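You operate a simulated robot arm through the tools that you are given. There is no shell and no other tool.

Carry out the task below with a simulated two-armed robot. There is one attempt and no reset: what you move stays moved.

JOB
File the burr off the clamped axle bar and take it out of the vise.
Fine: grey flat file, back where it lay; open the vise, stand the bar on the bench top. Set down upright: grey flat file, axle bar. What is to be rubbed or washed off counts as gone when no trace of it is left.

Only the result counts: the job must be done as asked and must still hold three seconds after the hand-in. Knocking over, shifting, dropping, spilling or breaking anything else fails it.

ROBOT AND FRAMES
Two 7-joint arms with fingered hands on one trunk that stands fixed in place. Base frame: the origin is at the foot of the trunk, x ahead of it, y to its left, z up; the work surface is at about z = 900. Units: mm, degrees, N and s.
The left shoulder is at [44, 182, 1249], the right one opposite. With the tool pointing down near the work surface each hand reaches from about 380 to 800 mm from the base axis, measured 20 degrees to its own side. Payload 3.8 kg a hand.
The tool frame of a hand sits at the grasp point between the pads (the TCP): z along the fingers, y along the line on which they close. The tips reach 30 mm beyond it. Largest opening 104 mm; the body of the gripper starts 35 mm behind the TCP. The gripper is a hand of 4 fingers: y runs from the thumb to the fingers, the wrist lies at [-17, -104, -178] in the tool frame, and closing takes about 1.5 s.
Orientation is that of the tool frame in the base frame, as a unit quaternion [x, y, z, w]. With the fingers straight down and the wrist toward the robot, the tool's x, y and z point along [0, 1, 0], [1, 0, 0] and [0, 0, -1] of the base frame.

CONTROLS
- The arms move only by the tool arm_command. It takes "left_rows", "right_rows" or both (then of equal length, played together; a hand with none holds still); each is a list of rows, each an object of numbers (a shift or turn left out is 0, a gripper value left out holds the last): "dx", "dy", "dz": the shift along the tool's x, y, z in units of 20 mm (1.0 is 20 mm); "ax", "ay", "az": the turn, a rotation vector about the tool's x, y, z in units of 6 degrees (1.0 is 6 degrees). In form: [{"dx": .., "dy": .., "dz": .., "ax": .., "ay": .., "az": ..}, ...]. A call has 1 to 20 rows; each row shifts and turns the commanded pose from where the row before left it, along the tool's axes as they then stand. "left_claw" and "right_claw" are, for a hand that has rows, the gripper command, from -1 (fully open) to 1 (shut), values between in proportion, set as the call begins (left out, the last holds). A call with a number of a shift or a turn outside -1 to 1 is refused whole. A row lasts 0.2 s, in which the tool goes at most 50 mm and 8.6 degrees; a call with a longer step from one row to the next is refused whole, and so is a gripper value outside its range. A pose out of reach is approached as far as the arm can. The call stops where the force on the tool passes 50 N (or 10 N more than at its start, if that is more) or the arm is blocked; 0.2 s more then pass. Each finger travels about 72 mm/s and halts on what it meets, pressing with about 25 N; the grip force reading is that of the motor and also rises with nothing between the fingers. The clock runs only during rows and for 0.2 s after the last one: add rows that do not move to give the fingers time. It gives the time, the measured TCP pose, the force on the tool (base axes), the opening and the grip force at its end, in the units of the frame above (readings bear some noise), with the torque about the TCP (base axes, N m) and any sound that the robot's microphone picked up.
- Cameras (640 x 400 px; columns grow to the right, rows downward): "scene" is now at [131.5, 4.4, 1435.4]; the picture's right is [0.08, -1.00, 0.00], its down [-0.47, -0.04, -0.88] and it looks along [0.88, 0.07, -0.47] (base axes); focal length 214 px, centre (320, 200). "left" rides on the left gripper at [-66, -90, -126] in its tool frame; the picture's right is [-0.78, -0.30, 0.56], its down [0.57, -0.70, 0.42] and it looks along [0.27, 0.65, 0.71] (tool axes); focal length 275 px, centre (320, 200). "right" rides on the right gripper at [66, -90, -126] in its tool frame; the picture's right is [-0.78, 0.30, -0.56], its down [-0.57, -0.70, 0.42] and it looks along [-0.26, 0.65, 0.71] (tool axes); focal length 275 px, centre (320, 200). There is no depth. A picture from a camera that has moved, and an enlarged one, comes with that camera's place and axes in the base frame and with its lens.
- camera(camera): a new picture of that camera. It takes no simulated time.
- move_column(by): slides the trunk up (or, below 0, down) by that many mm; the arms and the scene camera ride with it, the base frame stays. It gives what a move gives, with no picture.
- move_fingers(index, middle, ring, thumb_bend, thumb_turn, hand): sets how far each is bent, from 0 (flat) to 1 (curled in); at 0.3 the hand is open as for a grip, at 0.7 the pads meet at the TCP. One left out holds its place. A second passes; each finger stops where it meets its share of the squeeze, and holds until it gets a number again. A gripper value or a shape takes the hand back. It gives what a move gives, with no picture; readings hold the bend of each and the force on the fingers (four entries, about 0 where the hand has none), thumb and palm. thumb_turn goes from beside the hand (0) to across from the fingers (1), as for a grip.
- grasp_type(shape, hand): the hand has 4 fingers and takes this shape, open, in about a second: jaw (thumb against the fingers, like two jaws); tri (thumb and two fingers); tip (a fingertip pinch); poke (one finger out to press); point (the index stretched); flat (the hand flat); cup (the hand cupped); fist (a fist). The gripper value then closes the fingers along that shape, each until it touches; the sizes above hold for jaw. It gives what a move gives, with no picture.
- pan_tilt(pan, tilt): turns the head with the scene camera to pan (to the left, within 86 degrees either way) and tilt (down, from -29 to 69), counted from straight ahead of the robot. It gives what a move gives.
- enlarge(camera, box): a new picture of the part [left, top, right, bottom] of that camera's present view, enlarged. It takes no simulated time.
- job_done(): hands the job in; it is judged then, once.

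Nothing tells you positions but the pictures and the camera data. Unless the task says otherwise, let go and move clear before handing in.

The tools are called after "Request:" as a command line: name --argument value ..., lists and objects as JSON in quotes. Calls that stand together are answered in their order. arm_command: Moves the arms, as the interface text tells. Its arguments: {"type":"object","properties":{"left_rows":{"type":"array"},"left_claw":{"type":"number"},"right_rows":{"type":"array"},"right_claw":{"type":"number"}},"required":[]} The other tools are called the same way: move_column (by) slides the trunk up or down; grasp_type (shape, hand) gives the hand a shape; move_fingers (index, middle, ring, thumb_bend, thumb_turn, hand) moves the fingers one by one; pan_tilt (pan, tilt) turns the head that bears the scene camera; camera (camera) takes a picture; enlarge (camera, box) takes an enlarged picture of a part of a camera's view; job_done () hands the job in.

At the start:

```text
time: 0.0
left_position: [467.2, 295.7, 1358.3]
left_tool_rot: [0.707, 0.707, 0.001, 0.0]
left_ft_force: [0.1, -0.2, -0.4]
left_torque: [-0.03, -0.02, -0.04]
left_grip_width: 103.7
left_finger_force: 0.0
left_shape: jaw
left_bend: [0.3, 0.3, 0.3, 0.3, 0.97]
left_finger forces: [0.0, 0.1, 0.0, 0.0, 0.0, 0.0]
right_position: [579.1, -136.1, 1402.0]
right_tool_rot: [0.707, 0.708, 0.0, -0.001]
right_ft_force: [-0.5, -1.4, -0.2]
right_torque: [-0.03, 0.0, 0.02]
right_grip_width: 103.7
right_finger_force: 0.1
right_shape: jaw
right_bend: [0.3, 0.3, 0.3, 0.3, 0.97]
right_finger forces: [0.0, 0.0, 0.1, 0.1, 0.0, 0.1]
trunk travel left (down, up): [-400.0, 356.0]
head pan, tilt: [4.3, 28.3]
```

scene: 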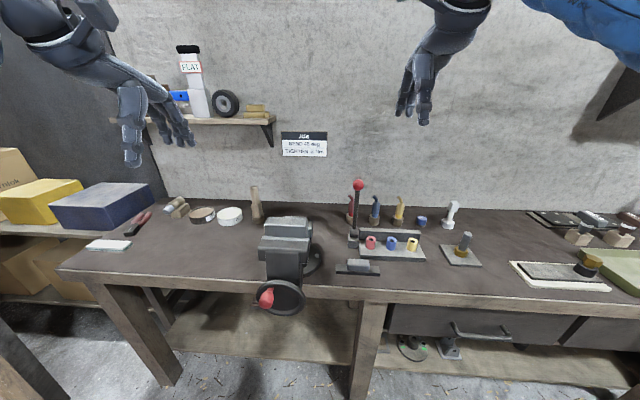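
right: 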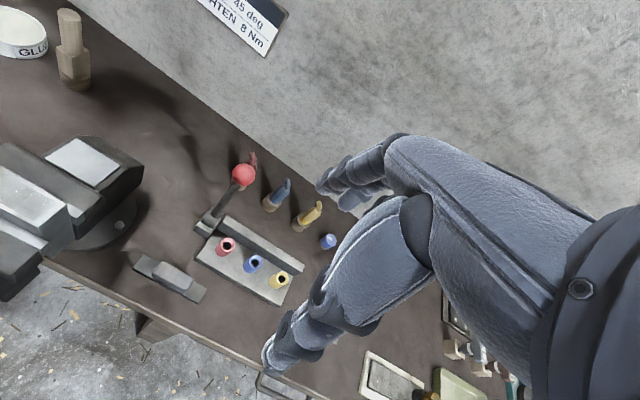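
left: 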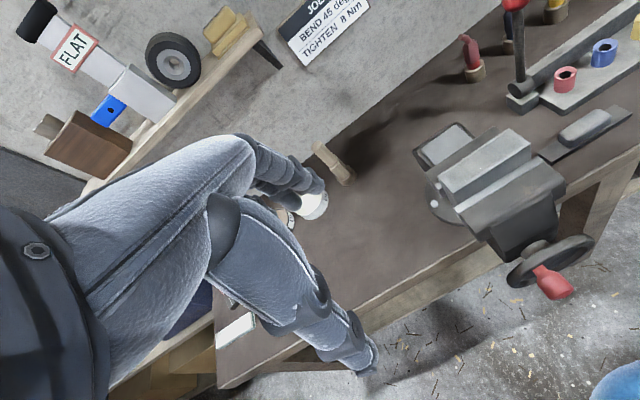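

I see a bench with a vise in the middle, some tools, a lever device and what may be files to its right. I'll zoom in on the details first.

Request:
enlarge --camera "scene" --box '[220, 170, 380, 320]'

Request:
enlarge --camera "scene" --box '[320, 170, 480, 290]'

Request:
enlarge --camera "scene" --box '[480, 190, 640, 310]'

Request:
enlarge --camera "scene" --box '[60, 170, 260, 290]'

Request:
enlarge --camera "left" --box '[380, 80, 640, 310]'

Request:
enlarge --camera "right" --box '[0, 120, 260, 310]'

```text
2.67 times, centred on (300, 245) of scene
camera zoom: at [131.5, 4.4, 1435.4], right [0.08, -1.0, 0.0], down [-0.47, -0.04, -0.88], along [0.88, 0.07, -0.47], focal length 572 px, centre (373, 80)
```

zoom: 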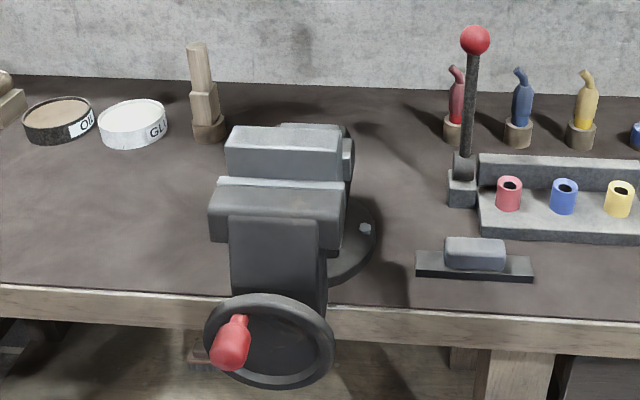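

```text
3.33 times, centred on (400, 230) of scene
camera zoom: at [131.5, 4.4, 1435.4], right [0.08, -1.0, 0.0], down [-0.47, -0.04, -0.88], along [0.88, 0.07, -0.47], focal length 715 px, centre (53, 100)
```

zoom: 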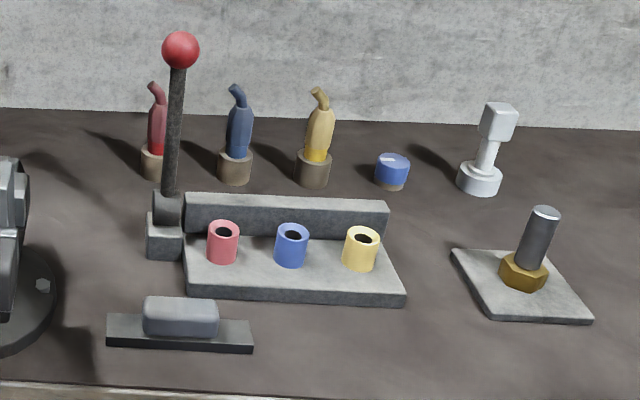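

```text
3.33 times, centred on (560, 250) of scene
camera zoom: at [131.5, 4.4, 1435.4], right [0.08, -1.0, 0.0], down [-0.47, -0.04, -0.88], along [0.88, 0.07, -0.47], focal length 715 px, centre (-480, 33)
```

zoom: 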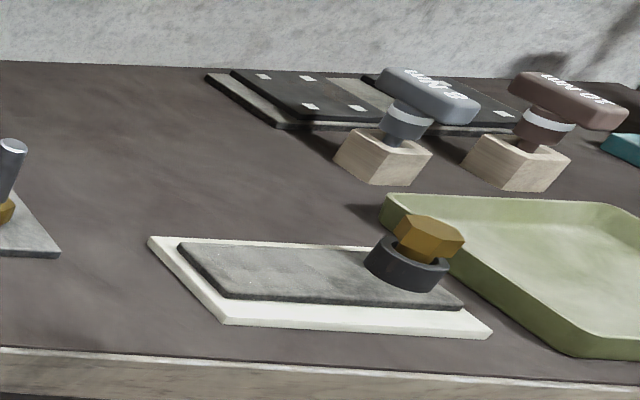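

```text
3.20 times, centred on (160, 230) of scene
camera zoom: at [131.5, 4.4, 1435.4], right [0.08, -1.0, 0.0], down [-0.47, -0.04, -0.88], along [0.88, 0.07, -0.47], focal length 686 px, centre (832, 104)
```

zoom: 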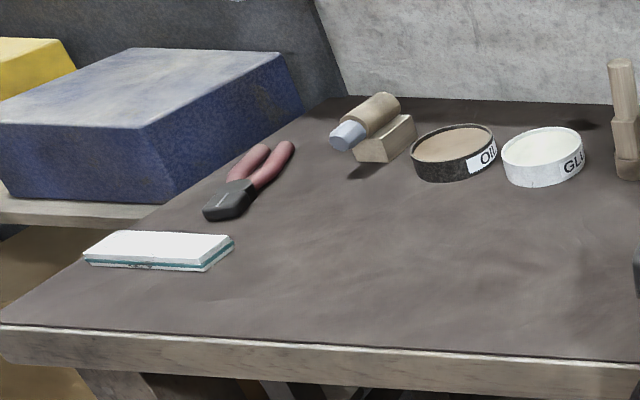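

```text
1.74 times, centred on (510, 195) of left
camera zoom: at [376.7, 229.6, 1485.2], right [-0.3, -0.78, -0.56], down [-0.7, 0.57, -0.42], along [0.65, 0.27, -0.71], focal length 479 px, centre (-10, 209)
```

zoom: 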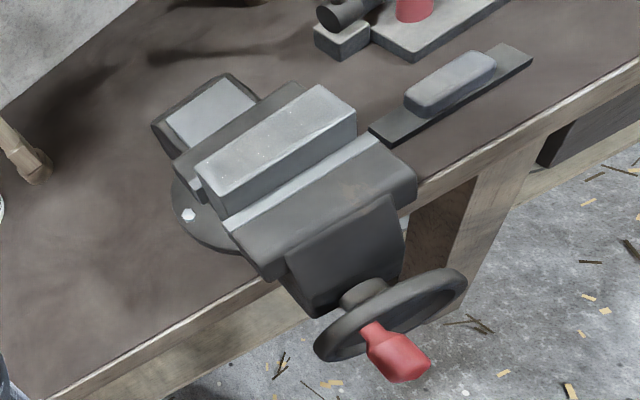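

```text
2.11 times, centred on (130, 215) of right
camera zoom: at [487.5, -69.4, 1528.7], right [0.3, -0.78, 0.56], down [-0.7, -0.57, -0.42], along [0.65, -0.26, -0.71], focal length 580 px, centre (720, 168)
```

zoom: 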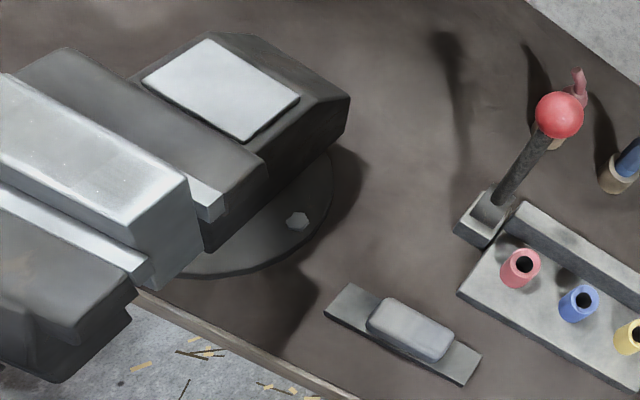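

The vise is near (570, 127), the bar top at about z 1119. The file lies near (650, -80). I'll move the left wrist camera closer to look at the bar and the wheel.

Request:
arm_command --left_rows '[{"dx": -0.9, "dz": 0.6}, {"dx": -0.9, "dz": 0.6}, {"dx": -0.9, "dz": 0.6}, {"dx": -0.9, "dz": 0.6}, {"dx": -0.9, "dz": 0.6}, {"dx": -0.9, "dz": 0.6}, {"dx": -0.9, "dz": 0.6}, {"dx": -0.9, "dz": 0.6}, {"dx": -0.9, "dz": 0.6}, {"dx": -0.9, "dz": 0.6}]'

Request:
camera --camera "left"

Request:
camera --camera "scene"

```text
time: 2.2
left_position: [467.6, 116.0, 1239.4]
left_tool_rot: [0.707, 0.707, 0.0, 0.001]
left_ft_force: [-0.3, 0.3, 1.0]
left_torque: [-0.01, 0.06, -0.01]
left_grip_width: 103.6
left_finger_force: 0.1
left_shape: jaw
left_bend: [0.3, 0.3, 0.3, 0.3, 0.97]
left_finger forces: [0.0, 0.0, 0.0, 0.0, 0.1, 0.0]
right_position: [578.7, -136.2, 1403.5]
right_tool_rot: [0.707, 0.707, 0.0, 0.0]
right_ft_force: [0.0, 0.5, 0.6]
right_torque: [0.03, 0.0, 0.02]
right_grip_width: 103.4
right_finger_force: 0.0
right_shape: jaw
right_bend: [0.3, 0.3, 0.3, 0.3, 0.97]
right_finger forces: [0.0, 0.1, 0.0, 0.0, 0.0, 0.1]
trunk travel left (down, up): [-400.0, 356.0]
head pan, tilt: [4.3, 28.3]
```

```text
taken
camera left: at [377.5, 49.6, 1364.8], right [-0.3, -0.78, -0.56], down [-0.7, 0.57, -0.42], along [0.65, 0.27, -0.71], focal length 275 px, centre (320, 200)
```

left: 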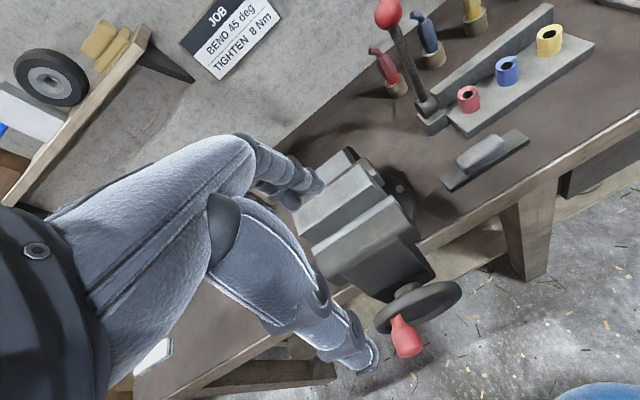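

```text
taken
camera scene: at [131.8, 3.8, 1435.4], right [0.08, -1.0, 0.0], down [-0.47, -0.04, -0.88], along [0.88, 0.07, -0.47], focal length 214 px, centre (320, 200)
```

scene: 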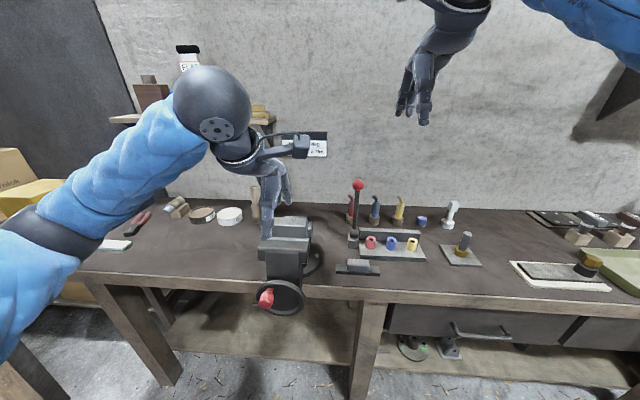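

The hand blocks the middle of its own view. I'll shift it left and forward so that the vise falls in the clear right part.

Request:
arm_command --left_rows '[{"dx": 0.9}, {"dx": 0.9}, {"dx": 0.9, "dy": 0.6}, {"dx": 0.9, "dy": 0.6}, {"dx": 0.9, "dy": 0.8}, {"dx": 0.9, "dy": 1}, {"dx": 0.9, "dy": 1}, {"dx": 0.8, "dy": 1}]'

Request:
camera --camera "left"

Request:
enlarge --camera "left" --box '[400, 80, 640, 320]'

```text
time: 4.0
left_position: [569.4, 257.6, 1240.3]
left_tool_rot: [0.706, 0.708, -0.001, 0.0]
left_ft_force: [-0.1, -0.6, 0.1]
left_torque: [0.0, -0.01, -0.01]
left_grip_width: 103.7
left_finger_force: 0.0
left_shape: jaw
left_bend: [0.3, 0.3, 0.3, 0.3, 0.97]
left_finger forces: [0.1, 0.0, 0.1, 0.1, 0.0, 0.0]
right_position: [578.7, -136.5, 1402.3]
right_tool_rot: [0.707, 0.707, 0.0, -0.001]
right_ft_force: [-0.2, 0.3, 0.9]
right_torque: [-0.03, -0.01, 0.03]
right_grip_width: 103.7
right_finger_force: 0.1
right_shape: jaw
right_bend: [0.3, 0.3, 0.3, 0.3, 0.97]
right_finger forces: [0.0, 0.0, 0.0, 0.0, 0.0, 0.1]
trunk travel left (down, up): [-400.0, 356.0]
head pan, tilt: [4.3, 28.3]
```

```text
taken
camera left: at [478.1, 191.4, 1366.0], right [-0.3, -0.78, -0.56], down [-0.7, 0.57, -0.42], along [0.65, 0.27, -0.71], focal length 275 px, centre (320, 200)
```

left: 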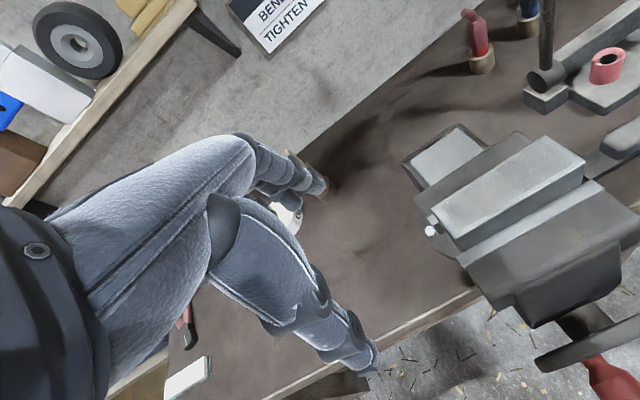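

```text
1.67 times, centred on (520, 200) of left
camera zoom: at [478.1, 191.4, 1366.0], right [-0.3, -0.78, -0.56], down [-0.7, 0.57, -0.42], along [0.65, 0.27, -0.71], focal length 459 px, centre (-13, 200)
```

zoom: 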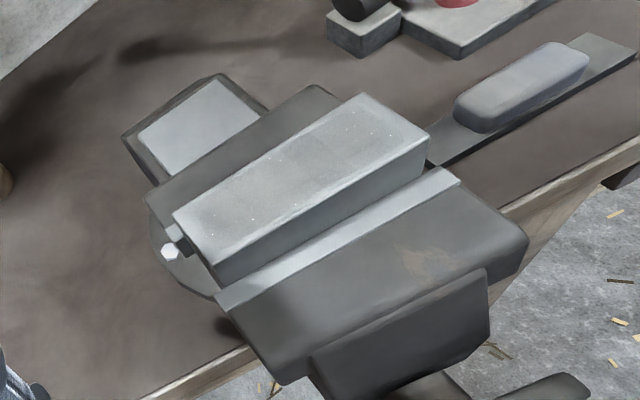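

The bar top is about x 573–610, y 75–184, z 1119. I'll move the camera closer to look for the burr.

Request:
arm_command --left_rows '[{"dx": -0.2, "dy": 0.7, "dz": 0.9}, {"dx": -0.2, "dy": 0.7, "dz": 0.9}, {"dx": -0.2, "dy": 0.6, "dz": 0.8}]'

Request:
camera --camera "left"

Request:
enlarge --camera "left" --box '[420, 80, 640, 260]'

Request:
enlarge --camera "scene" --box '[250, 205, 350, 325]'

```text
time: 4.8
left_position: [607.8, 245.3, 1187.7]
left_tool_rot: [0.707, 0.707, 0.0, 0.0]
left_ft_force: [0.3, 0.5, -0.7]
left_torque: [0.04, 0.05, 0.01]
left_grip_width: 103.7
left_finger_force: 0.0
left_shape: jaw
left_bend: [0.3, 0.3, 0.3, 0.3, 0.97]
left_finger forces: [0.1, 0.0, 0.0, 0.0, 0.0, 0.0]
right_position: [578.8, -135.5, 1402.7]
right_tool_rot: [0.706, 0.708, 0.0, 0.0]
right_ft_force: [-0.5, -0.5, 0.3]
right_torque: [0.01, 0.03, -0.06]
right_grip_width: 103.5
right_finger_force: 0.2
right_shape: jaw
right_bend: [0.3, 0.3, 0.3, 0.3, 0.97]
right_finger forces: [0.0, 0.1, 0.0, 0.0, 0.1, 0.0]
trunk travel left (down, up): [-400.0, 356.0]
head pan, tilt: [4.3, 28.3]
```

```text
taken
camera left: at [517.8, 179.5, 1313.2], right [-0.3, -0.78, -0.56], down [-0.7, 0.57, -0.42], along [0.65, 0.27, -0.71], focal length 275 px, centre (320, 200)
```

left: 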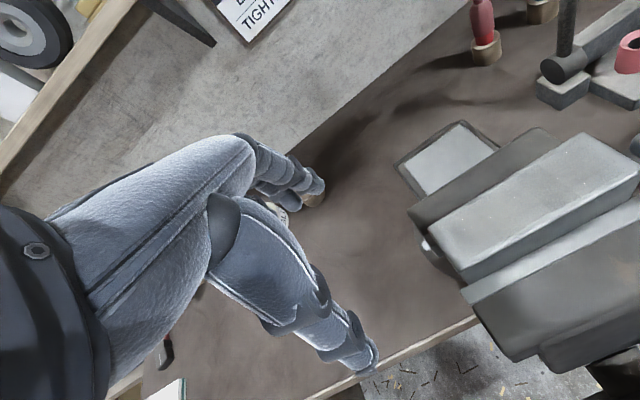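

```text
2.22 times, centred on (530, 170) of left
camera zoom: at [517.8, 179.5, 1313.2], right [-0.3, -0.78, -0.56], down [-0.7, 0.57, -0.42], along [0.65, 0.27, -0.71], focal length 612 px, centre (-147, 267)
```

zoom: 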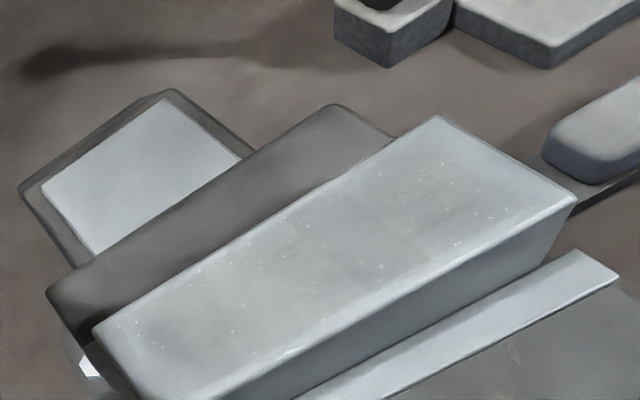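

```text
3.33 times, centred on (300, 265) of scene
camera zoom: at [132.1, 4.3, 1435.3], right [0.08, -1.0, 0.0], down [-0.47, -0.04, -0.88], along [0.88, 0.07, -0.47], focal length 715 px, centre (387, -17)
```

zoom: 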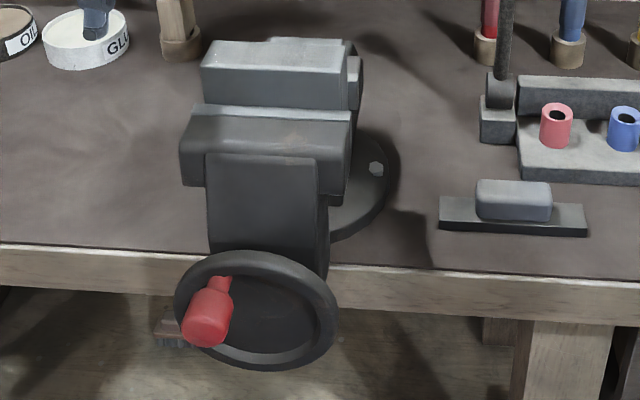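

The burr looks like a speckled dull film over the bar's top face. The file with the block grip lies right of the vise. Next I bring the right hand over for a close look at it.

Request:
arm_command --right_rows '[{"dx": -0.4, "dy": 0.3, "dz": 1}, {"dx": -0.4, "dy": 0.3, "dz": 1}, {"dx": -0.4, "dy": 0.3, "dz": 1}, {"dx": -0.4, "dy": 0.3, "dz": 1}, {"dx": -0.4, "dy": 0.3, "dz": 1}, {"dx": -0.4, "dy": 0.3, "dz": 1}, {"dx": -0.4, "dy": 0.3, "dz": 1}, {"dx": -0.4, "dy": 0.3, "dz": 1}, {"dx": -0.4, "dy": 0.3, "dz": 1}, {"dy": 0.3, "dz": 1}, {"dz": 1}, {"dz": 1}, {"dz": 1}, {"dz": 1}, {"dz": 1}, {"dz": 1}]'

Request:
camera --camera "right"

Request:
enlarge --camera "right" --box '[0, 100, 240, 300]'

Request:
camera --camera "scene"

```text
time: 8.2
left_position: [607.8, 245.9, 1186.8]
left_tool_rot: [0.707, 0.707, 0.0, 0.0]
left_ft_force: [0.7, -0.3, 0.6]
left_torque: [0.0, 0.02, 0.0]
left_grip_width: 103.3
left_finger_force: 0.0
left_shape: jaw
left_bend: [0.3, 0.3, 0.3, 0.3, 0.97]
left_finger forces: [0.0, 0.1, 0.1, 0.0, 0.0, 0.1]
right_position: [638.3, -208.9, 1082.4]
right_tool_rot: [0.707, 0.708, 0.001, 0.0]
right_ft_force: [0.1, 0.2, -0.4]
right_torque: [0.0, 0.01, 0.02]
right_grip_width: 103.7
right_finger_force: 0.0
right_shape: jaw
right_bend: [0.3, 0.3, 0.3, 0.3, 0.97]
right_finger forces: [0.0, 0.0, 0.1, 0.1, 0.0, 0.0]
trunk travel left (down, up): [-400.0, 356.0]
head pan, tilt: [4.3, 28.3]
```

```text
taken
camera right: at [548.0, -142.2, 1208.4], right [0.3, -0.78, 0.56], down [-0.7, -0.57, -0.42], along [0.65, -0.27, -0.71], focal length 275 px, centre (320, 200)
```

right: 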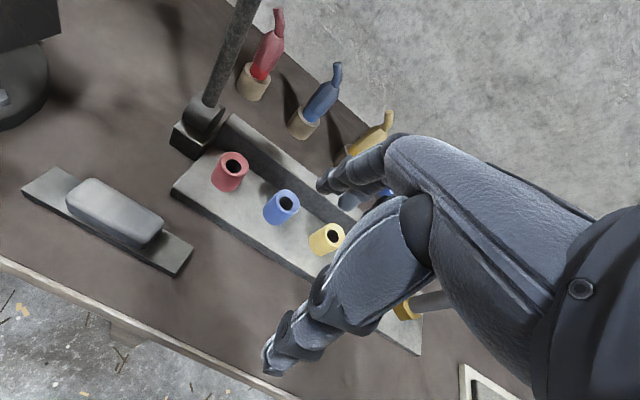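

```text
2.00 times, centred on (120, 200) of right
camera zoom: at [548.0, -142.2, 1208.4], right [0.3, -0.78, 0.56], down [-0.7, -0.57, -0.42], along [0.65, -0.27, -0.71], focal length 551 px, centre (720, 200)
```

zoom: 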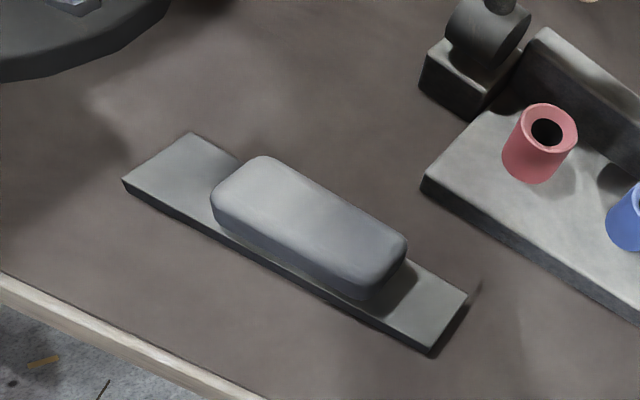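

```text
taken
camera scene: at [131.8, 4.3, 1435.4], right [0.08, -1.0, 0.0], down [-0.47, -0.04, -0.88], along [0.88, 0.07, -0.47], focal length 214 px, centre (320, 200)
```

scene: 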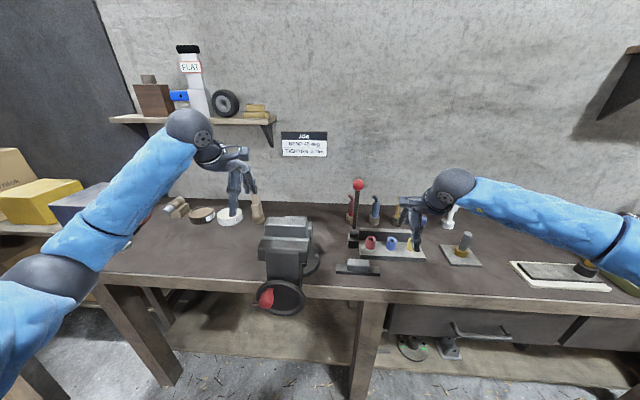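

The file plate spans about x 630–662, y -3 to -145, and the grip block y -39 to -108 with its top near z 936. I'll move the right hand above it, partly closed, and check.

Request:
arm_command --right_rows '[{"dx": 0.9, "dy": 0.1}, {"dx": 0.9, "dy": 0.1}, {"dx": 0.9, "dy": 0.1}, {"dx": 0.9, "dy": 0.1}, {"dx": 0.9}, {"dx": 0.9}, {"dx": 0.9}, {"dx": 0.44, "dz": 0.5}, {"dz": 1}, {"dz": 1}, {"dz": 1}, {"dz": 1}, {}]' --right_claw 0

Request:
camera --camera "right"

Request:
enlarge --camera "scene" --box '[300, 170, 440, 290]'

```text
time: 11.0
left_position: [607.8, 245.5, 1186.9]
left_tool_rot: [0.707, 0.707, 0.0, 0.0]
left_ft_force: [0.5, 0.0, 0.7]
left_torque: [0.0, 0.01, -0.02]
left_grip_width: 103.8
left_finger_force: 0.1
left_shape: jaw
left_bend: [0.3, 0.3, 0.3, 0.3, 0.97]
left_finger forces: [0.0, 0.0, 0.0, 0.0, 0.0, 0.1]
right_position: [646.0, -71.9, 991.1]
right_tool_rot: [0.707, 0.707, -0.001, 0.0]
right_ft_force: [-0.3, -0.1, 0.1]
right_torque: [0.0, 0.01, -0.03]
right_grip_width: 52.6
right_finger_force: 0.0
right_shape: jaw
right_bend: [0.74, 0.44, 0.41, 0.68, 1.0]
right_finger forces: [0.0, 0.0, 0.0, 0.0, 0.1, 0.0]
trunk travel left (down, up): [-400.0, 356.0]
head pan, tilt: [4.3, 28.3]
```

```text
taken
camera right: at [555.3, -5.4, 1117.7], right [0.3, -0.78, 0.56], down [-0.7, -0.57, -0.42], along [0.65, -0.26, -0.71], focal length 275 px, centre (320, 200)
```

right: 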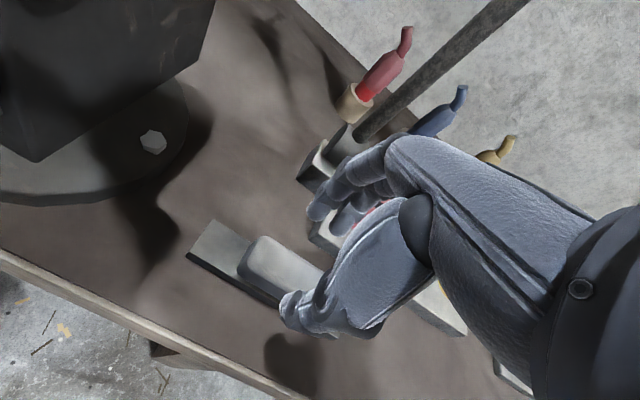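

```text
3.33 times, centred on (370, 230) of scene
camera zoom: at [131.3, 4.4, 1435.4], right [0.08, -1.0, 0.0], down [-0.47, -0.04, -0.88], along [0.88, 0.07, -0.47], focal length 715 px, centre (153, 100)
```

zoom: 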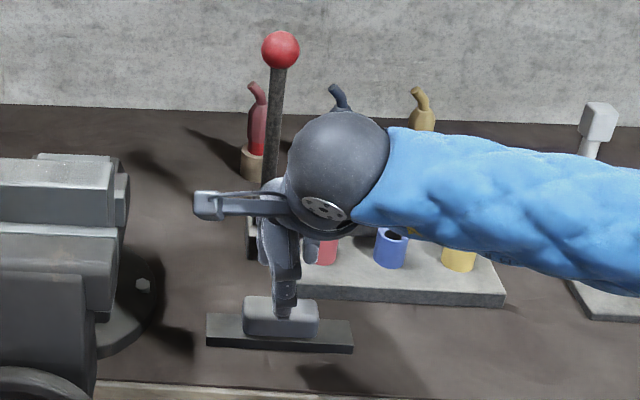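

The hand is over the grip. I'll lower it carefully to just above the plate and check.

Request:
arm_command --right_rows '[{"dx": -0.1, "dz": 0.5}, {"dz": 0.5}, {"dz": 0.5}, {"dz": 0.5}, {"dz": 0.3}]'

Request:
enlarge --camera "right" --box '[160, 100, 440, 360]'

Request:
enlarge --camera "scene" --box '[320, 200, 420, 290]'

Request:
enlarge --camera "left" --box '[480, 0, 640, 150]'

```text
time: 12.2
left_position: [608.0, 246.3, 1187.2]
left_tool_rot: [0.707, 0.707, 0.0, 0.0]
left_ft_force: [0.0, 0.8, 0.2]
left_torque: [-0.01, 0.0, -0.01]
left_grip_width: 103.7
left_finger_force: 0.1
left_shape: jaw
left_bend: [0.3, 0.3, 0.3, 0.3, 0.97]
left_finger forces: [0.0, 0.0, 0.1, 0.0, 0.0, 0.0]
right_position: [646.1, -74.1, 947.1]
right_tool_rot: [0.707, 0.707, -0.001, 0.001]
right_ft_force: [-0.2, -0.4, 0.8]
right_torque: [0.02, 0.0, 0.01]
right_grip_width: 52.6
right_finger_force: 0.1
right_shape: jaw
right_bend: [0.74, 0.44, 0.41, 0.68, 1.0]
right_finger forces: [0.0, 0.0, 0.1, 0.0, 0.0, 0.0]
trunk travel left (down, up): [-400.0, 356.0]
head pan, tilt: [4.3, 28.3]
```

```text
1.54 times, centred on (300, 230) of right
camera zoom: at [555.6, -8.0, 1072.0], right [0.3, -0.78, 0.56], down [-0.7, -0.57, -0.42], along [0.65, -0.26, -0.71], focal length 424 px, centre (351, 154)
```

zoom: 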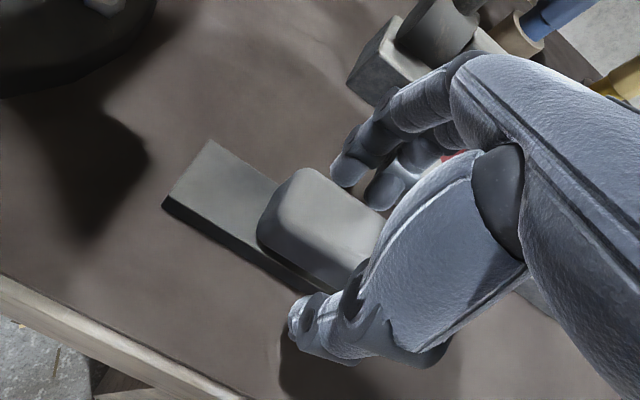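

```text
4.44 times, centred on (370, 245) of scene
camera zoom: at [131.5, 4.4, 1435.4], right [0.08, -1.0, 0.0], down [-0.47, -0.04, -0.88], along [0.88, 0.07, -0.47], focal length 953 px, centre (98, 0)
```

zoom: 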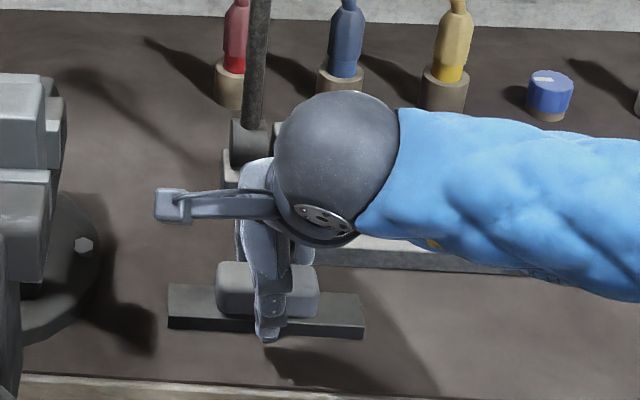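

```text
2.67 times, centred on (560, 75) of left
camera zoom: at [517.2, 179.6, 1313.7], right [-0.3, -0.78, -0.56], down [-0.7, 0.57, -0.42], along [0.65, 0.27, -0.71], focal length 734 px, centre (-320, 533)
```

zoom: 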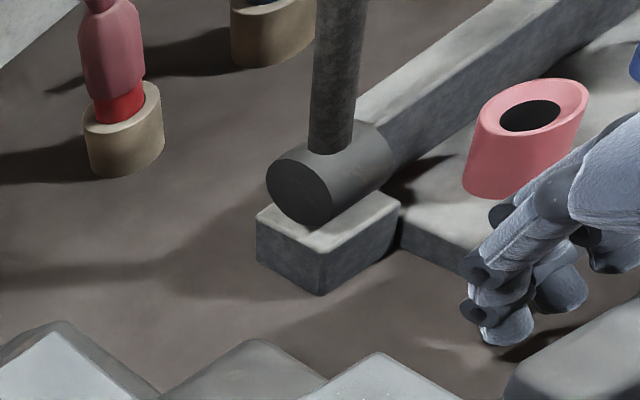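

Thumb tip is near plate-top height. I'll raise by 2 mm and close on the grip block.

Request:
arm_command --right_rows '[{"dz": -0.1}, {}, {}, {}, {}, {}, {}, {}]' --right_claw 1

Request:
enlarge --camera "right" --box '[160, 100, 440, 360]'

Request:
enlarge --camera "scene" --box '[320, 200, 420, 290]'

Request:
enlarge --camera "left" --box '[480, 0, 640, 150]'

```text
time: 14.0
left_position: [607.5, 246.3, 1187.0]
left_tool_rot: [0.707, 0.707, 0.0, 0.0]
left_ft_force: [-0.4, -0.5, -0.3]
left_torque: [0.01, -0.04, 0.01]
left_grip_width: 103.7
left_finger_force: 0.1
left_shape: jaw
left_bend: [0.3, 0.3, 0.3, 0.3, 0.97]
left_finger forces: [0.1, 0.0, 0.0, 0.0, 0.1, 0.0]
right_position: [646.1, -74.9, 948.9]
right_tool_rot: [0.707, 0.707, 0.0, 0.0]
right_ft_force: [-0.3, -0.1, 0.3]
right_torque: [-0.01, -0.02, 0.01]
right_grip_width: 24.5
right_finger_force: 24.7
right_shape: jaw
right_bend: [0.73, 0.58, 0.57, 0.74, 1.0]
right_finger forces: [12.8, 6.5, 2.9, 0.1, 22.5, 0.1]
trunk travel left (down, up): [-400.0, 356.0]
head pan, tilt: [4.3, 28.3]
```

```text
1.54 times, centred on (300, 230) of right
camera zoom: at [555.5, -8.0, 1074.6], right [0.3, -0.78, 0.56], down [-0.7, -0.57, -0.42], along [0.65, -0.27, -0.71], focal length 424 px, centre (351, 154)
```

zoom: 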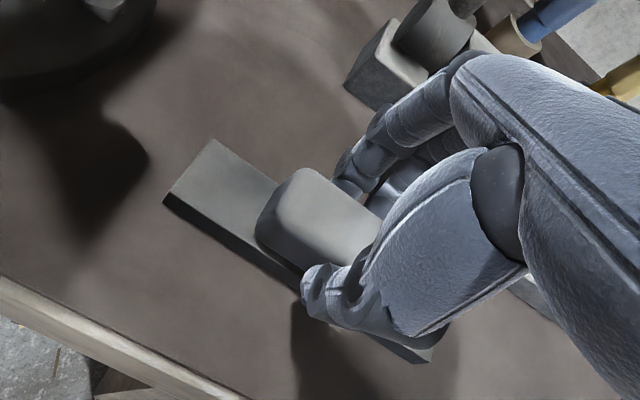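

```text
4.44 times, centred on (370, 245) of scene
camera zoom: at [131.8, 4.4, 1435.4], right [0.08, -1.0, 0.0], down [-0.47, -0.04, -0.88], along [0.88, 0.07, -0.47], focal length 953 px, centre (98, 0)
```

zoom: 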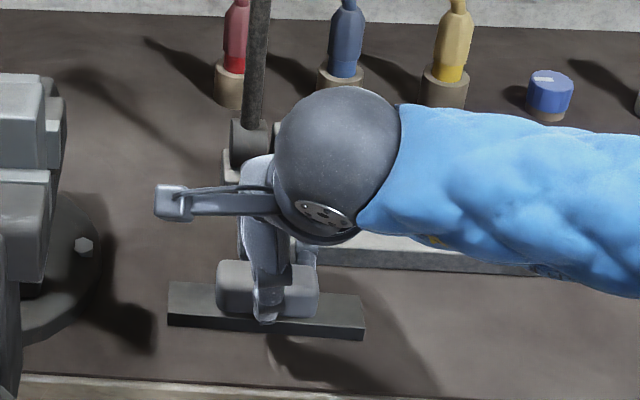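

```text
2.67 times, centred on (560, 75) of left
camera zoom: at [517.4, 179.6, 1313.6], right [-0.3, -0.78, -0.56], down [-0.7, 0.57, -0.42], along [0.65, 0.27, -0.71], focal length 734 px, centre (-320, 533)
```

zoom: 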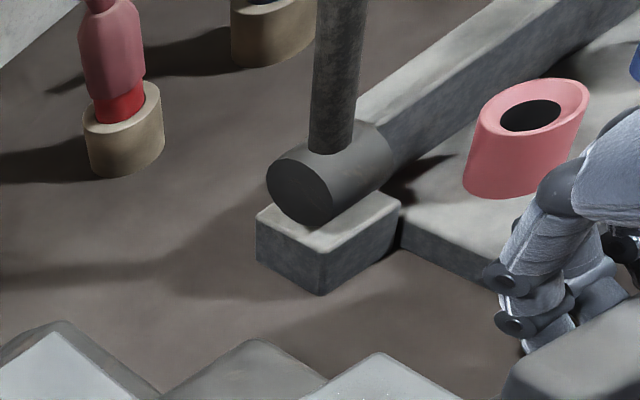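

The grip is firm (24.5 mm, 25 N) and the file hasn't moved. I'll lift it and move the left hand out of the way.

Request:
arm_command --right_rows '[{"dz": -0.2}, {"dz": -0.4}, {"dz": -0.8}, {"dz": -1}, {"dz": -1}, {"dz": -1}, {"dz": -1}, {"dz": -1}, {"dz": -1}, {"dz": -1}, {"dz": -1}, {"dz": -1}, {"dz": -1}, {"dz": -1}, {"dz": -0.6}, {}]' --left_rows '[{"dx": 0.5}, {"dx": 0.5}, {"dx": 0.5}, {"dx": 0.5}, {"dx": 0.5}, {"dx": 0.5}, {"dx": 0.5}, {"dx": 0.5}, {"dx": 0.5}, {"dx": 0.5}, {"dx": 0.5}, {"dx": 0.5}, {}, {}, {}, {}]'

Request:
camera --camera "right"

Request:
camera --camera "scene"

Request:
camera --camera "left"

```text
time: 17.4
left_position: [609.4, 366.2, 1186.4]
left_tool_rot: [0.707, 0.707, 0.001, 0.0]
left_ft_force: [-0.7, -0.2, -0.2]
left_torque: [0.0, 0.0, 0.0]
left_grip_width: 103.8
left_finger_force: 0.0
left_shape: jaw
left_bend: [0.3, 0.3, 0.3, 0.3, 0.97]
left_finger forces: [0.0, 0.0, 0.0, 0.0, 0.0, 0.0]
right_position: [645.9, -76.3, 1209.4]
right_tool_rot: [0.708, 0.706, 0.001, 0.0]
right_ft_force: [0.2, 0.0, -2.1]
right_torque: [0.02, 0.01, 0.0]
right_grip_width: 24.7
right_finger_force: 25.2
right_shape: jaw
right_bend: [0.73, 0.58, 0.57, 0.74, 1.0]
right_finger forces: [12.8, 6.6, 2.8, 0.1, 22.4, 0.0]
trunk travel left (down, up): [-400.0, 356.0]
head pan, tilt: [4.3, 28.3]
```

```text
taken
camera right: at [555.5, -9.0, 1334.8], right [0.3, -0.78, 0.56], down [-0.7, -0.57, -0.42], along [0.65, -0.27, -0.71], focal length 275 px, centre (320, 200)
```

right: 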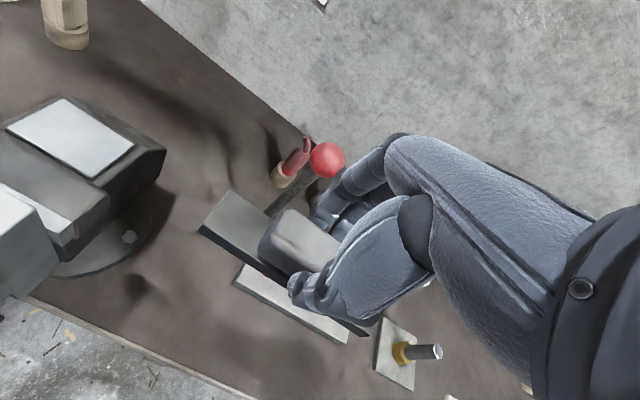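

```text
taken
camera scene: at [131.9, 4.4, 1435.3], right [0.08, -1.0, 0.0], down [-0.47, -0.04, -0.88], along [0.88, 0.07, -0.47], focal length 214 px, centre (320, 200)
```

scene: 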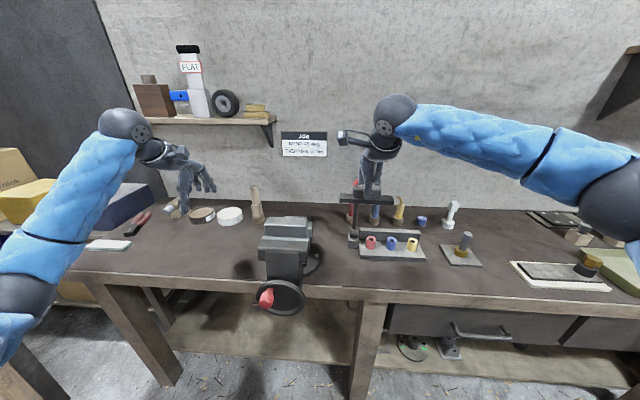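

```text
taken
camera left: at [518.0, 299.5, 1313.4], right [-0.3, -0.78, -0.56], down [-0.7, 0.57, -0.42], along [0.65, 0.27, -0.71], focal length 275 px, centre (320, 200)
```

left: 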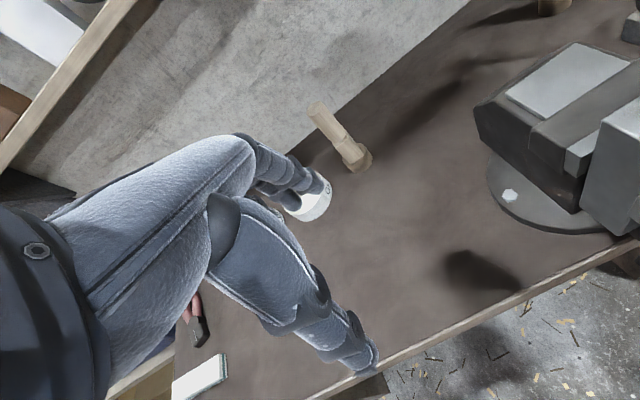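

The file is lifted, and there's a light patch left at its old place. I'll look at that.

Request:
enlarge --camera "right" --box '[200, 240, 380, 360]'

Request:
enlarge --camera "scene" --box '[320, 120, 440, 290]'

```text
3.33 times, centred on (290, 300) of right
camera zoom: at [555.5, -9.0, 1334.8], right [0.3, -0.78, 0.56], down [-0.7, -0.57, -0.42], along [0.65, -0.27, -0.71], focal length 918 px, centre (420, -133)
```

zoom: 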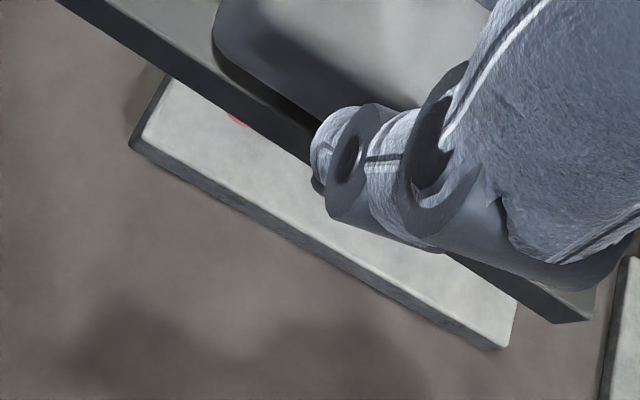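

```text
2.35 times, centred on (380, 205) of scene
camera zoom: at [131.9, 4.4, 1435.3], right [0.08, -1.0, 0.0], down [-0.47, -0.04, -0.88], along [0.88, 0.07, -0.47], focal length 505 px, centre (179, 188)
```

zoom: 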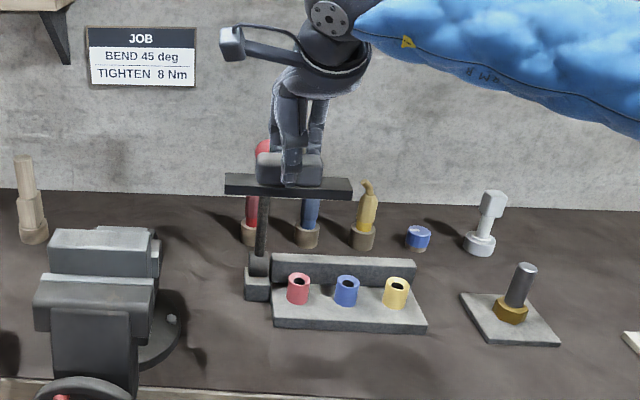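

That was just the tube gauge behind. I now carry the file over the bar and lower it close to the top face.

Request:
arm_command --right_rows '[{"dx": 0.9, "dy": -0.2}, {"dx": 0.9, "dy": -0.2}, {"dx": 0.9, "dy": -0.2}, {"dx": 0.9, "dy": -0.3}, {"dx": 0.9, "dy": -0.3}, {"dx": 0.9, "dy": -0.3}, {"dx": 0.9, "dy": -0.3}, {"dx": 0.9, "dy": -0.3}, {"dx": 0.9, "dy": -0.2}, {"dx": 0.9, "dy": -0.2}, {"dx": 0.9, "dy": -0.2}, {"dx": 0.4}, {"dz": 0.7}, {"dz": 0.5}, {}]'

Request:
enlarge --camera "scene" --box '[230, 180, 340, 290]'

Request:
camera --camera "left"

Request:
camera --camera "right"

```text
time: 20.6
left_position: [608.0, 365.3, 1186.3]
left_tool_rot: [0.707, 0.707, 0.0, 0.0]
left_ft_force: [0.3, -0.2, 0.5]
left_torque: [-0.02, 0.02, 0.01]
left_grip_width: 103.7
left_finger_force: 0.1
left_shape: jaw
left_bend: [0.3, 0.3, 0.3, 0.3, 0.97]
left_finger forces: [0.1, 0.0, 0.1, 0.0, 0.1, 0.0]
right_position: [591.5, 131.1, 1185.2]
right_tool_rot: [0.707, 0.707, 0.0, 0.0]
right_ft_force: [-0.1, 1.2, -1.8]
right_torque: [-0.03, 0.02, 0.0]
right_grip_width: 24.3
right_finger_force: 24.8
right_shape: jaw
right_bend: [0.73, 0.58, 0.57, 0.74, 1.0]
right_finger forces: [13.0, 6.5, 2.9, 0.0, 22.3, 0.0]
trunk travel left (down, up): [-400.0, 356.0]
head pan, tilt: [4.3, 28.3]
```

```text
3.64 times, centred on (285, 235) of scene
camera zoom: at [131.7, 4.5, 1435.4], right [0.08, -1.0, 0.0], down [-0.47, -0.04, -0.88], along [0.88, 0.07, -0.47], focal length 780 px, centre (447, 73)
```

zoom: 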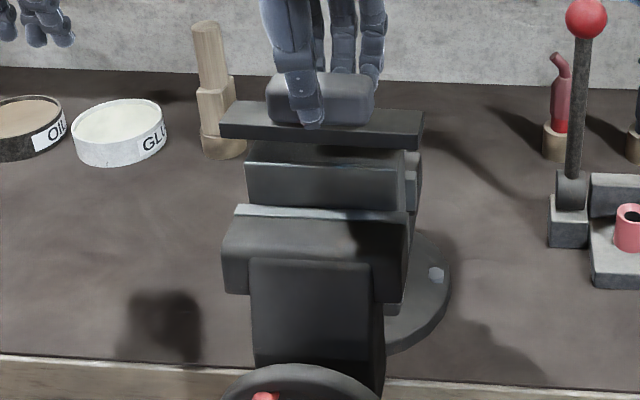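

```text
taken
camera left: at [517.8, 299.6, 1313.4], right [-0.3, -0.78, -0.56], down [-0.7, 0.57, -0.42], along [0.65, 0.27, -0.71], focal length 275 px, centre (320, 200)
```

left: 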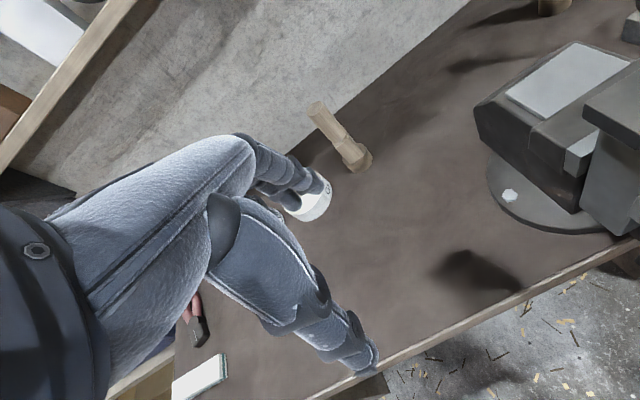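

```text
taken
camera right: at [501.8, 197.7, 1311.1], right [0.3, -0.78, 0.56], down [-0.7, -0.57, -0.42], along [0.65, -0.26, -0.71], focal length 275 px, centre (320, 200)
```

right: 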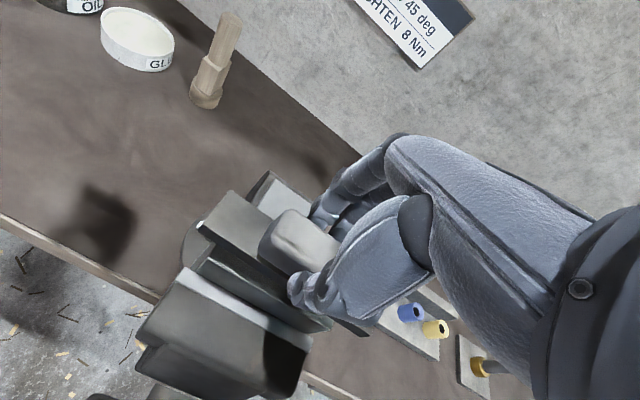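

Well aligned above the bar. I lower it gently until it makes contact.

Request:
arm_command --right_rows '[{"dz": 0.2}, {"dz": 0.2}, {"dz": 0.15}, {"dz": 0.1}, {"dz": 0.1}, {"dz": 0.1}, {}]'

Request:
enlarge --camera "scene" --box '[230, 180, 340, 290]'

```text
time: 22.2
left_position: [608.9, 366.4, 1186.8]
left_tool_rot: [0.707, 0.707, 0.0, 0.0]
left_ft_force: [0.7, 0.3, -0.8]
left_torque: [-0.02, -0.03, -0.02]
left_grip_width: 103.5
left_finger_force: 0.1
left_shape: jaw
left_bend: [0.3, 0.3, 0.3, 0.3, 0.97]
left_finger forces: [0.1, 0.0, 0.0, 0.0, 0.0, 0.0]
right_position: [590.9, 132.4, 1168.6]
right_tool_rot: [0.707, 0.707, 0.001, 0.001]
right_ft_force: [1.3, 1.0, 1.6]
right_torque: [-0.03, -0.05, 0.03]
right_grip_width: 24.9
right_finger_force: 24.5
right_shape: jaw
right_bend: [0.73, 0.58, 0.57, 0.74, 1.0]
right_finger forces: [13.5, 6.9, 3.1, 0.1, 23.2, 0.0]
trunk travel left (down, up): [-400.0, 356.0]
head pan, tilt: [4.3, 28.3]
```

```text
3.64 times, centred on (285, 235) of scene
camera zoom: at [131.3, 4.6, 1435.5], right [0.08, -1.0, 0.0], down [-0.47, -0.04, -0.88], along [0.88, 0.07, -0.47], focal length 780 px, centre (447, 73)
```

zoom: 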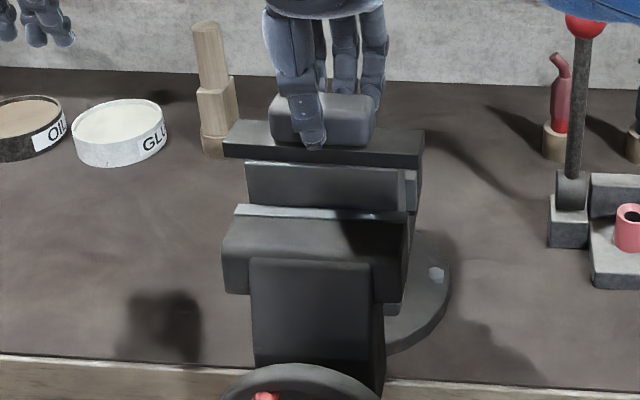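

Contact at TCP z ≈ 1168.6. I press slightly more to learn the stiffness.

Request:
arm_command --right_rows '[{"dz": 0.05}, {"dz": 0.05}, {}]'

```text
time: 23.0
left_position: [606.5, 366.5, 1188.0]
left_tool_rot: [0.707, 0.707, 0.001, 0.0]
left_ft_force: [-0.9, 0.2, 0.5]
left_torque: [0.02, 0.01, 0.04]
left_grip_width: 103.7
left_finger_force: 0.1
left_shape: jaw
left_bend: [0.3, 0.3, 0.3, 0.3, 0.97]
left_finger forces: [0.0, 0.0, 0.1, 0.1, 0.0, 0.0]
right_position: [592.2, 130.1, 1168.3]
right_tool_rot: [0.706, 0.708, 0.002, 0.001]
right_ft_force: [0.8, 0.7, 15.0]
right_torque: [-0.04, -0.01, 0.03]
right_grip_width: 25.2
right_finger_force: 24.7
right_shape: jaw
right_bend: [0.73, 0.58, 0.57, 0.74, 1.0]
right_finger forces: [14.5, 8.0, 3.7, 0.0, 25.5, 0.0]
trunk travel left (down, up): [-400.0, 356.0]
head pan, tilt: [4.3, 28.3]
```

About 16 N of press now. I'll stroke along the bar back and forth.

Request:
arm_command --right_rows '[{"dx": 0.5}, {"dx": 0.5}, {"dx": -0.5}, {"dx": -0.5}, {"dx": -0.5}, {"dx": -0.5}, {"dx": 0.5}, {"dx": 0.5}, {"dx": 0.5}, {"dx": 0.5}, {"dx": -0.5}, {"dx": -0.5}, {"dx": -0.5}, {"dx": -0.5}, {"dx": 0.5}, {"dx": 0.5}]'

Request:
enlarge --camera "scene" --box '[230, 180, 340, 290]'

```text
time: 26.4
left_position: [607.2, 364.4, 1188.2]
left_tool_rot: [0.706, 0.708, 0.001, 0.0]
left_ft_force: [0.4, 0.2, 0.5]
left_torque: [0.03, 0.02, 0.02]
left_grip_width: 103.8
left_finger_force: 0.1
left_shape: jaw
left_bend: [0.3, 0.3, 0.3, 0.3, 0.97]
left_finger forces: [0.0, 0.1, 0.0, 0.0, 0.0, 0.0]
right_position: [590.3, 128.0, 1167.7]
right_tool_rot: [0.708, 0.706, 0.002, 0.001]
right_ft_force: [2.2, -4.3, 17.2]
right_torque: [-0.17, -0.09, -0.02]
right_grip_width: 26.1
right_finger_force: 25.1
right_shape: jaw
right_bend: [0.73, 0.58, 0.58, 0.74, 1.0]
right_finger forces: [16.0, 8.7, 3.9, 0.1, 26.3, 0.1]
trunk travel left (down, up): [-400.0, 356.0]
head pan, tilt: [4.3, 28.3]
```

```text
3.64 times, centred on (285, 235) of scene
camera zoom: at [129.8, 3.6, 1435.7], right [0.07, -1.0, 0.0], down [-0.47, -0.04, -0.88], along [0.88, 0.07, -0.47], focal length 780 px, centre (447, 73)
```

zoom: 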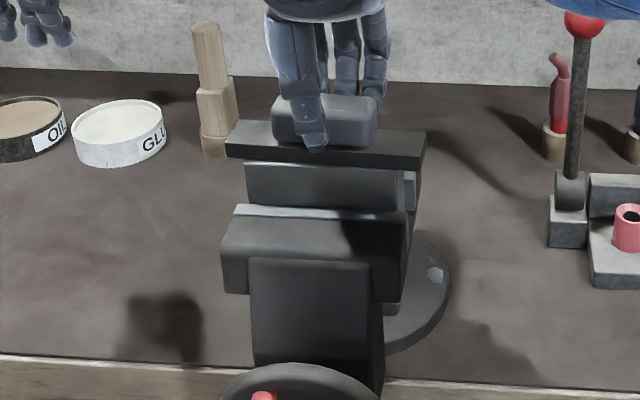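

I'll lift off, move aside and inspect the bar's top.

Request:
arm_command --right_rows '[{"dz": -0.5}, {"dz": -1}, {"dz": -1}, {"dz": -1}, {"dx": -0.9}, {"dx": -0.9}, {"dx": -0.9}, {"dx": -0.9}, {"dx": -0.9}, {"dx": -0.9}, {"dx": -0.9}, {}]'

Request:
enlarge --camera "right" --box '[0, 80, 260, 320]'

Request:
enlarge --camera "scene" --box '[250, 205, 320, 255]'

```text
time: 29.0
left_position: [608.6, 367.2, 1185.9]
left_tool_rot: [0.707, 0.707, 0.0, -0.001]
left_ft_force: [-0.3, -0.5, 0.0]
left_torque: [-0.01, -0.03, 0.0]
left_grip_width: 103.8
left_finger_force: 0.0
left_shape: jaw
left_bend: [0.3, 0.3, 0.3, 0.3, 0.97]
left_finger forces: [0.0, 0.1, 0.0, 0.1, 0.0, 0.0]
right_position: [592.6, 6.0, 1235.3]
right_tool_rot: [0.707, 0.707, 0.0, 0.0]
right_ft_force: [0.1, 0.8, -2.3]
right_torque: [0.03, 0.03, 0.03]
right_grip_width: 25.7
right_finger_force: 25.0
right_shape: jaw
right_bend: [0.73, 0.58, 0.58, 0.74, 1.0]
right_finger forces: [13.9, 6.8, 3.0, 0.1, 23.5, 0.0]
trunk travel left (down, up): [-400.0, 356.0]
head pan, tilt: [4.3, 28.3]
```

```text
1.67 times, centred on (130, 200) of right
camera zoom: at [501.3, 71.6, 1361.0], right [0.3, -0.78, 0.56], down [-0.7, -0.57, -0.42], along [0.65, -0.27, -0.71], focal length 459 px, centre (637, 200)
```

zoom: 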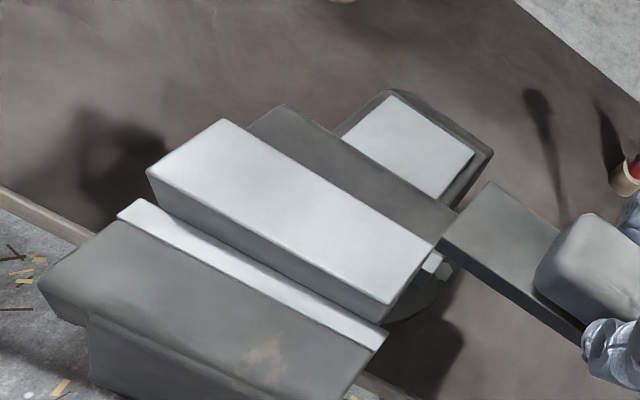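

```text
8.00 times, centred on (285, 230) of scene
camera zoom: at [131.7, 5.1, 1435.4], right [0.08, -1.0, 0.0], down [-0.47, -0.04, -0.88], along [0.88, 0.07, -0.47], focal length 1716 px, centre (600, -40)
```

zoom: 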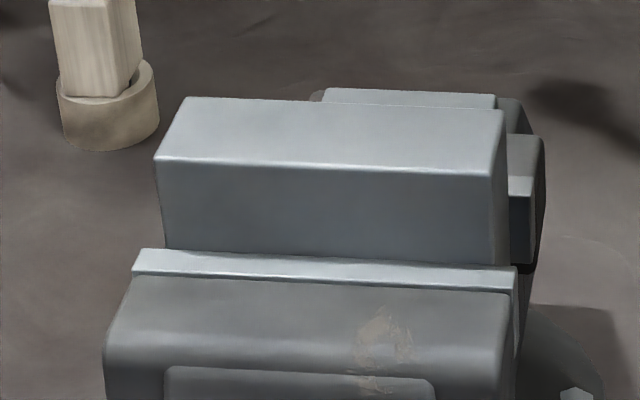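

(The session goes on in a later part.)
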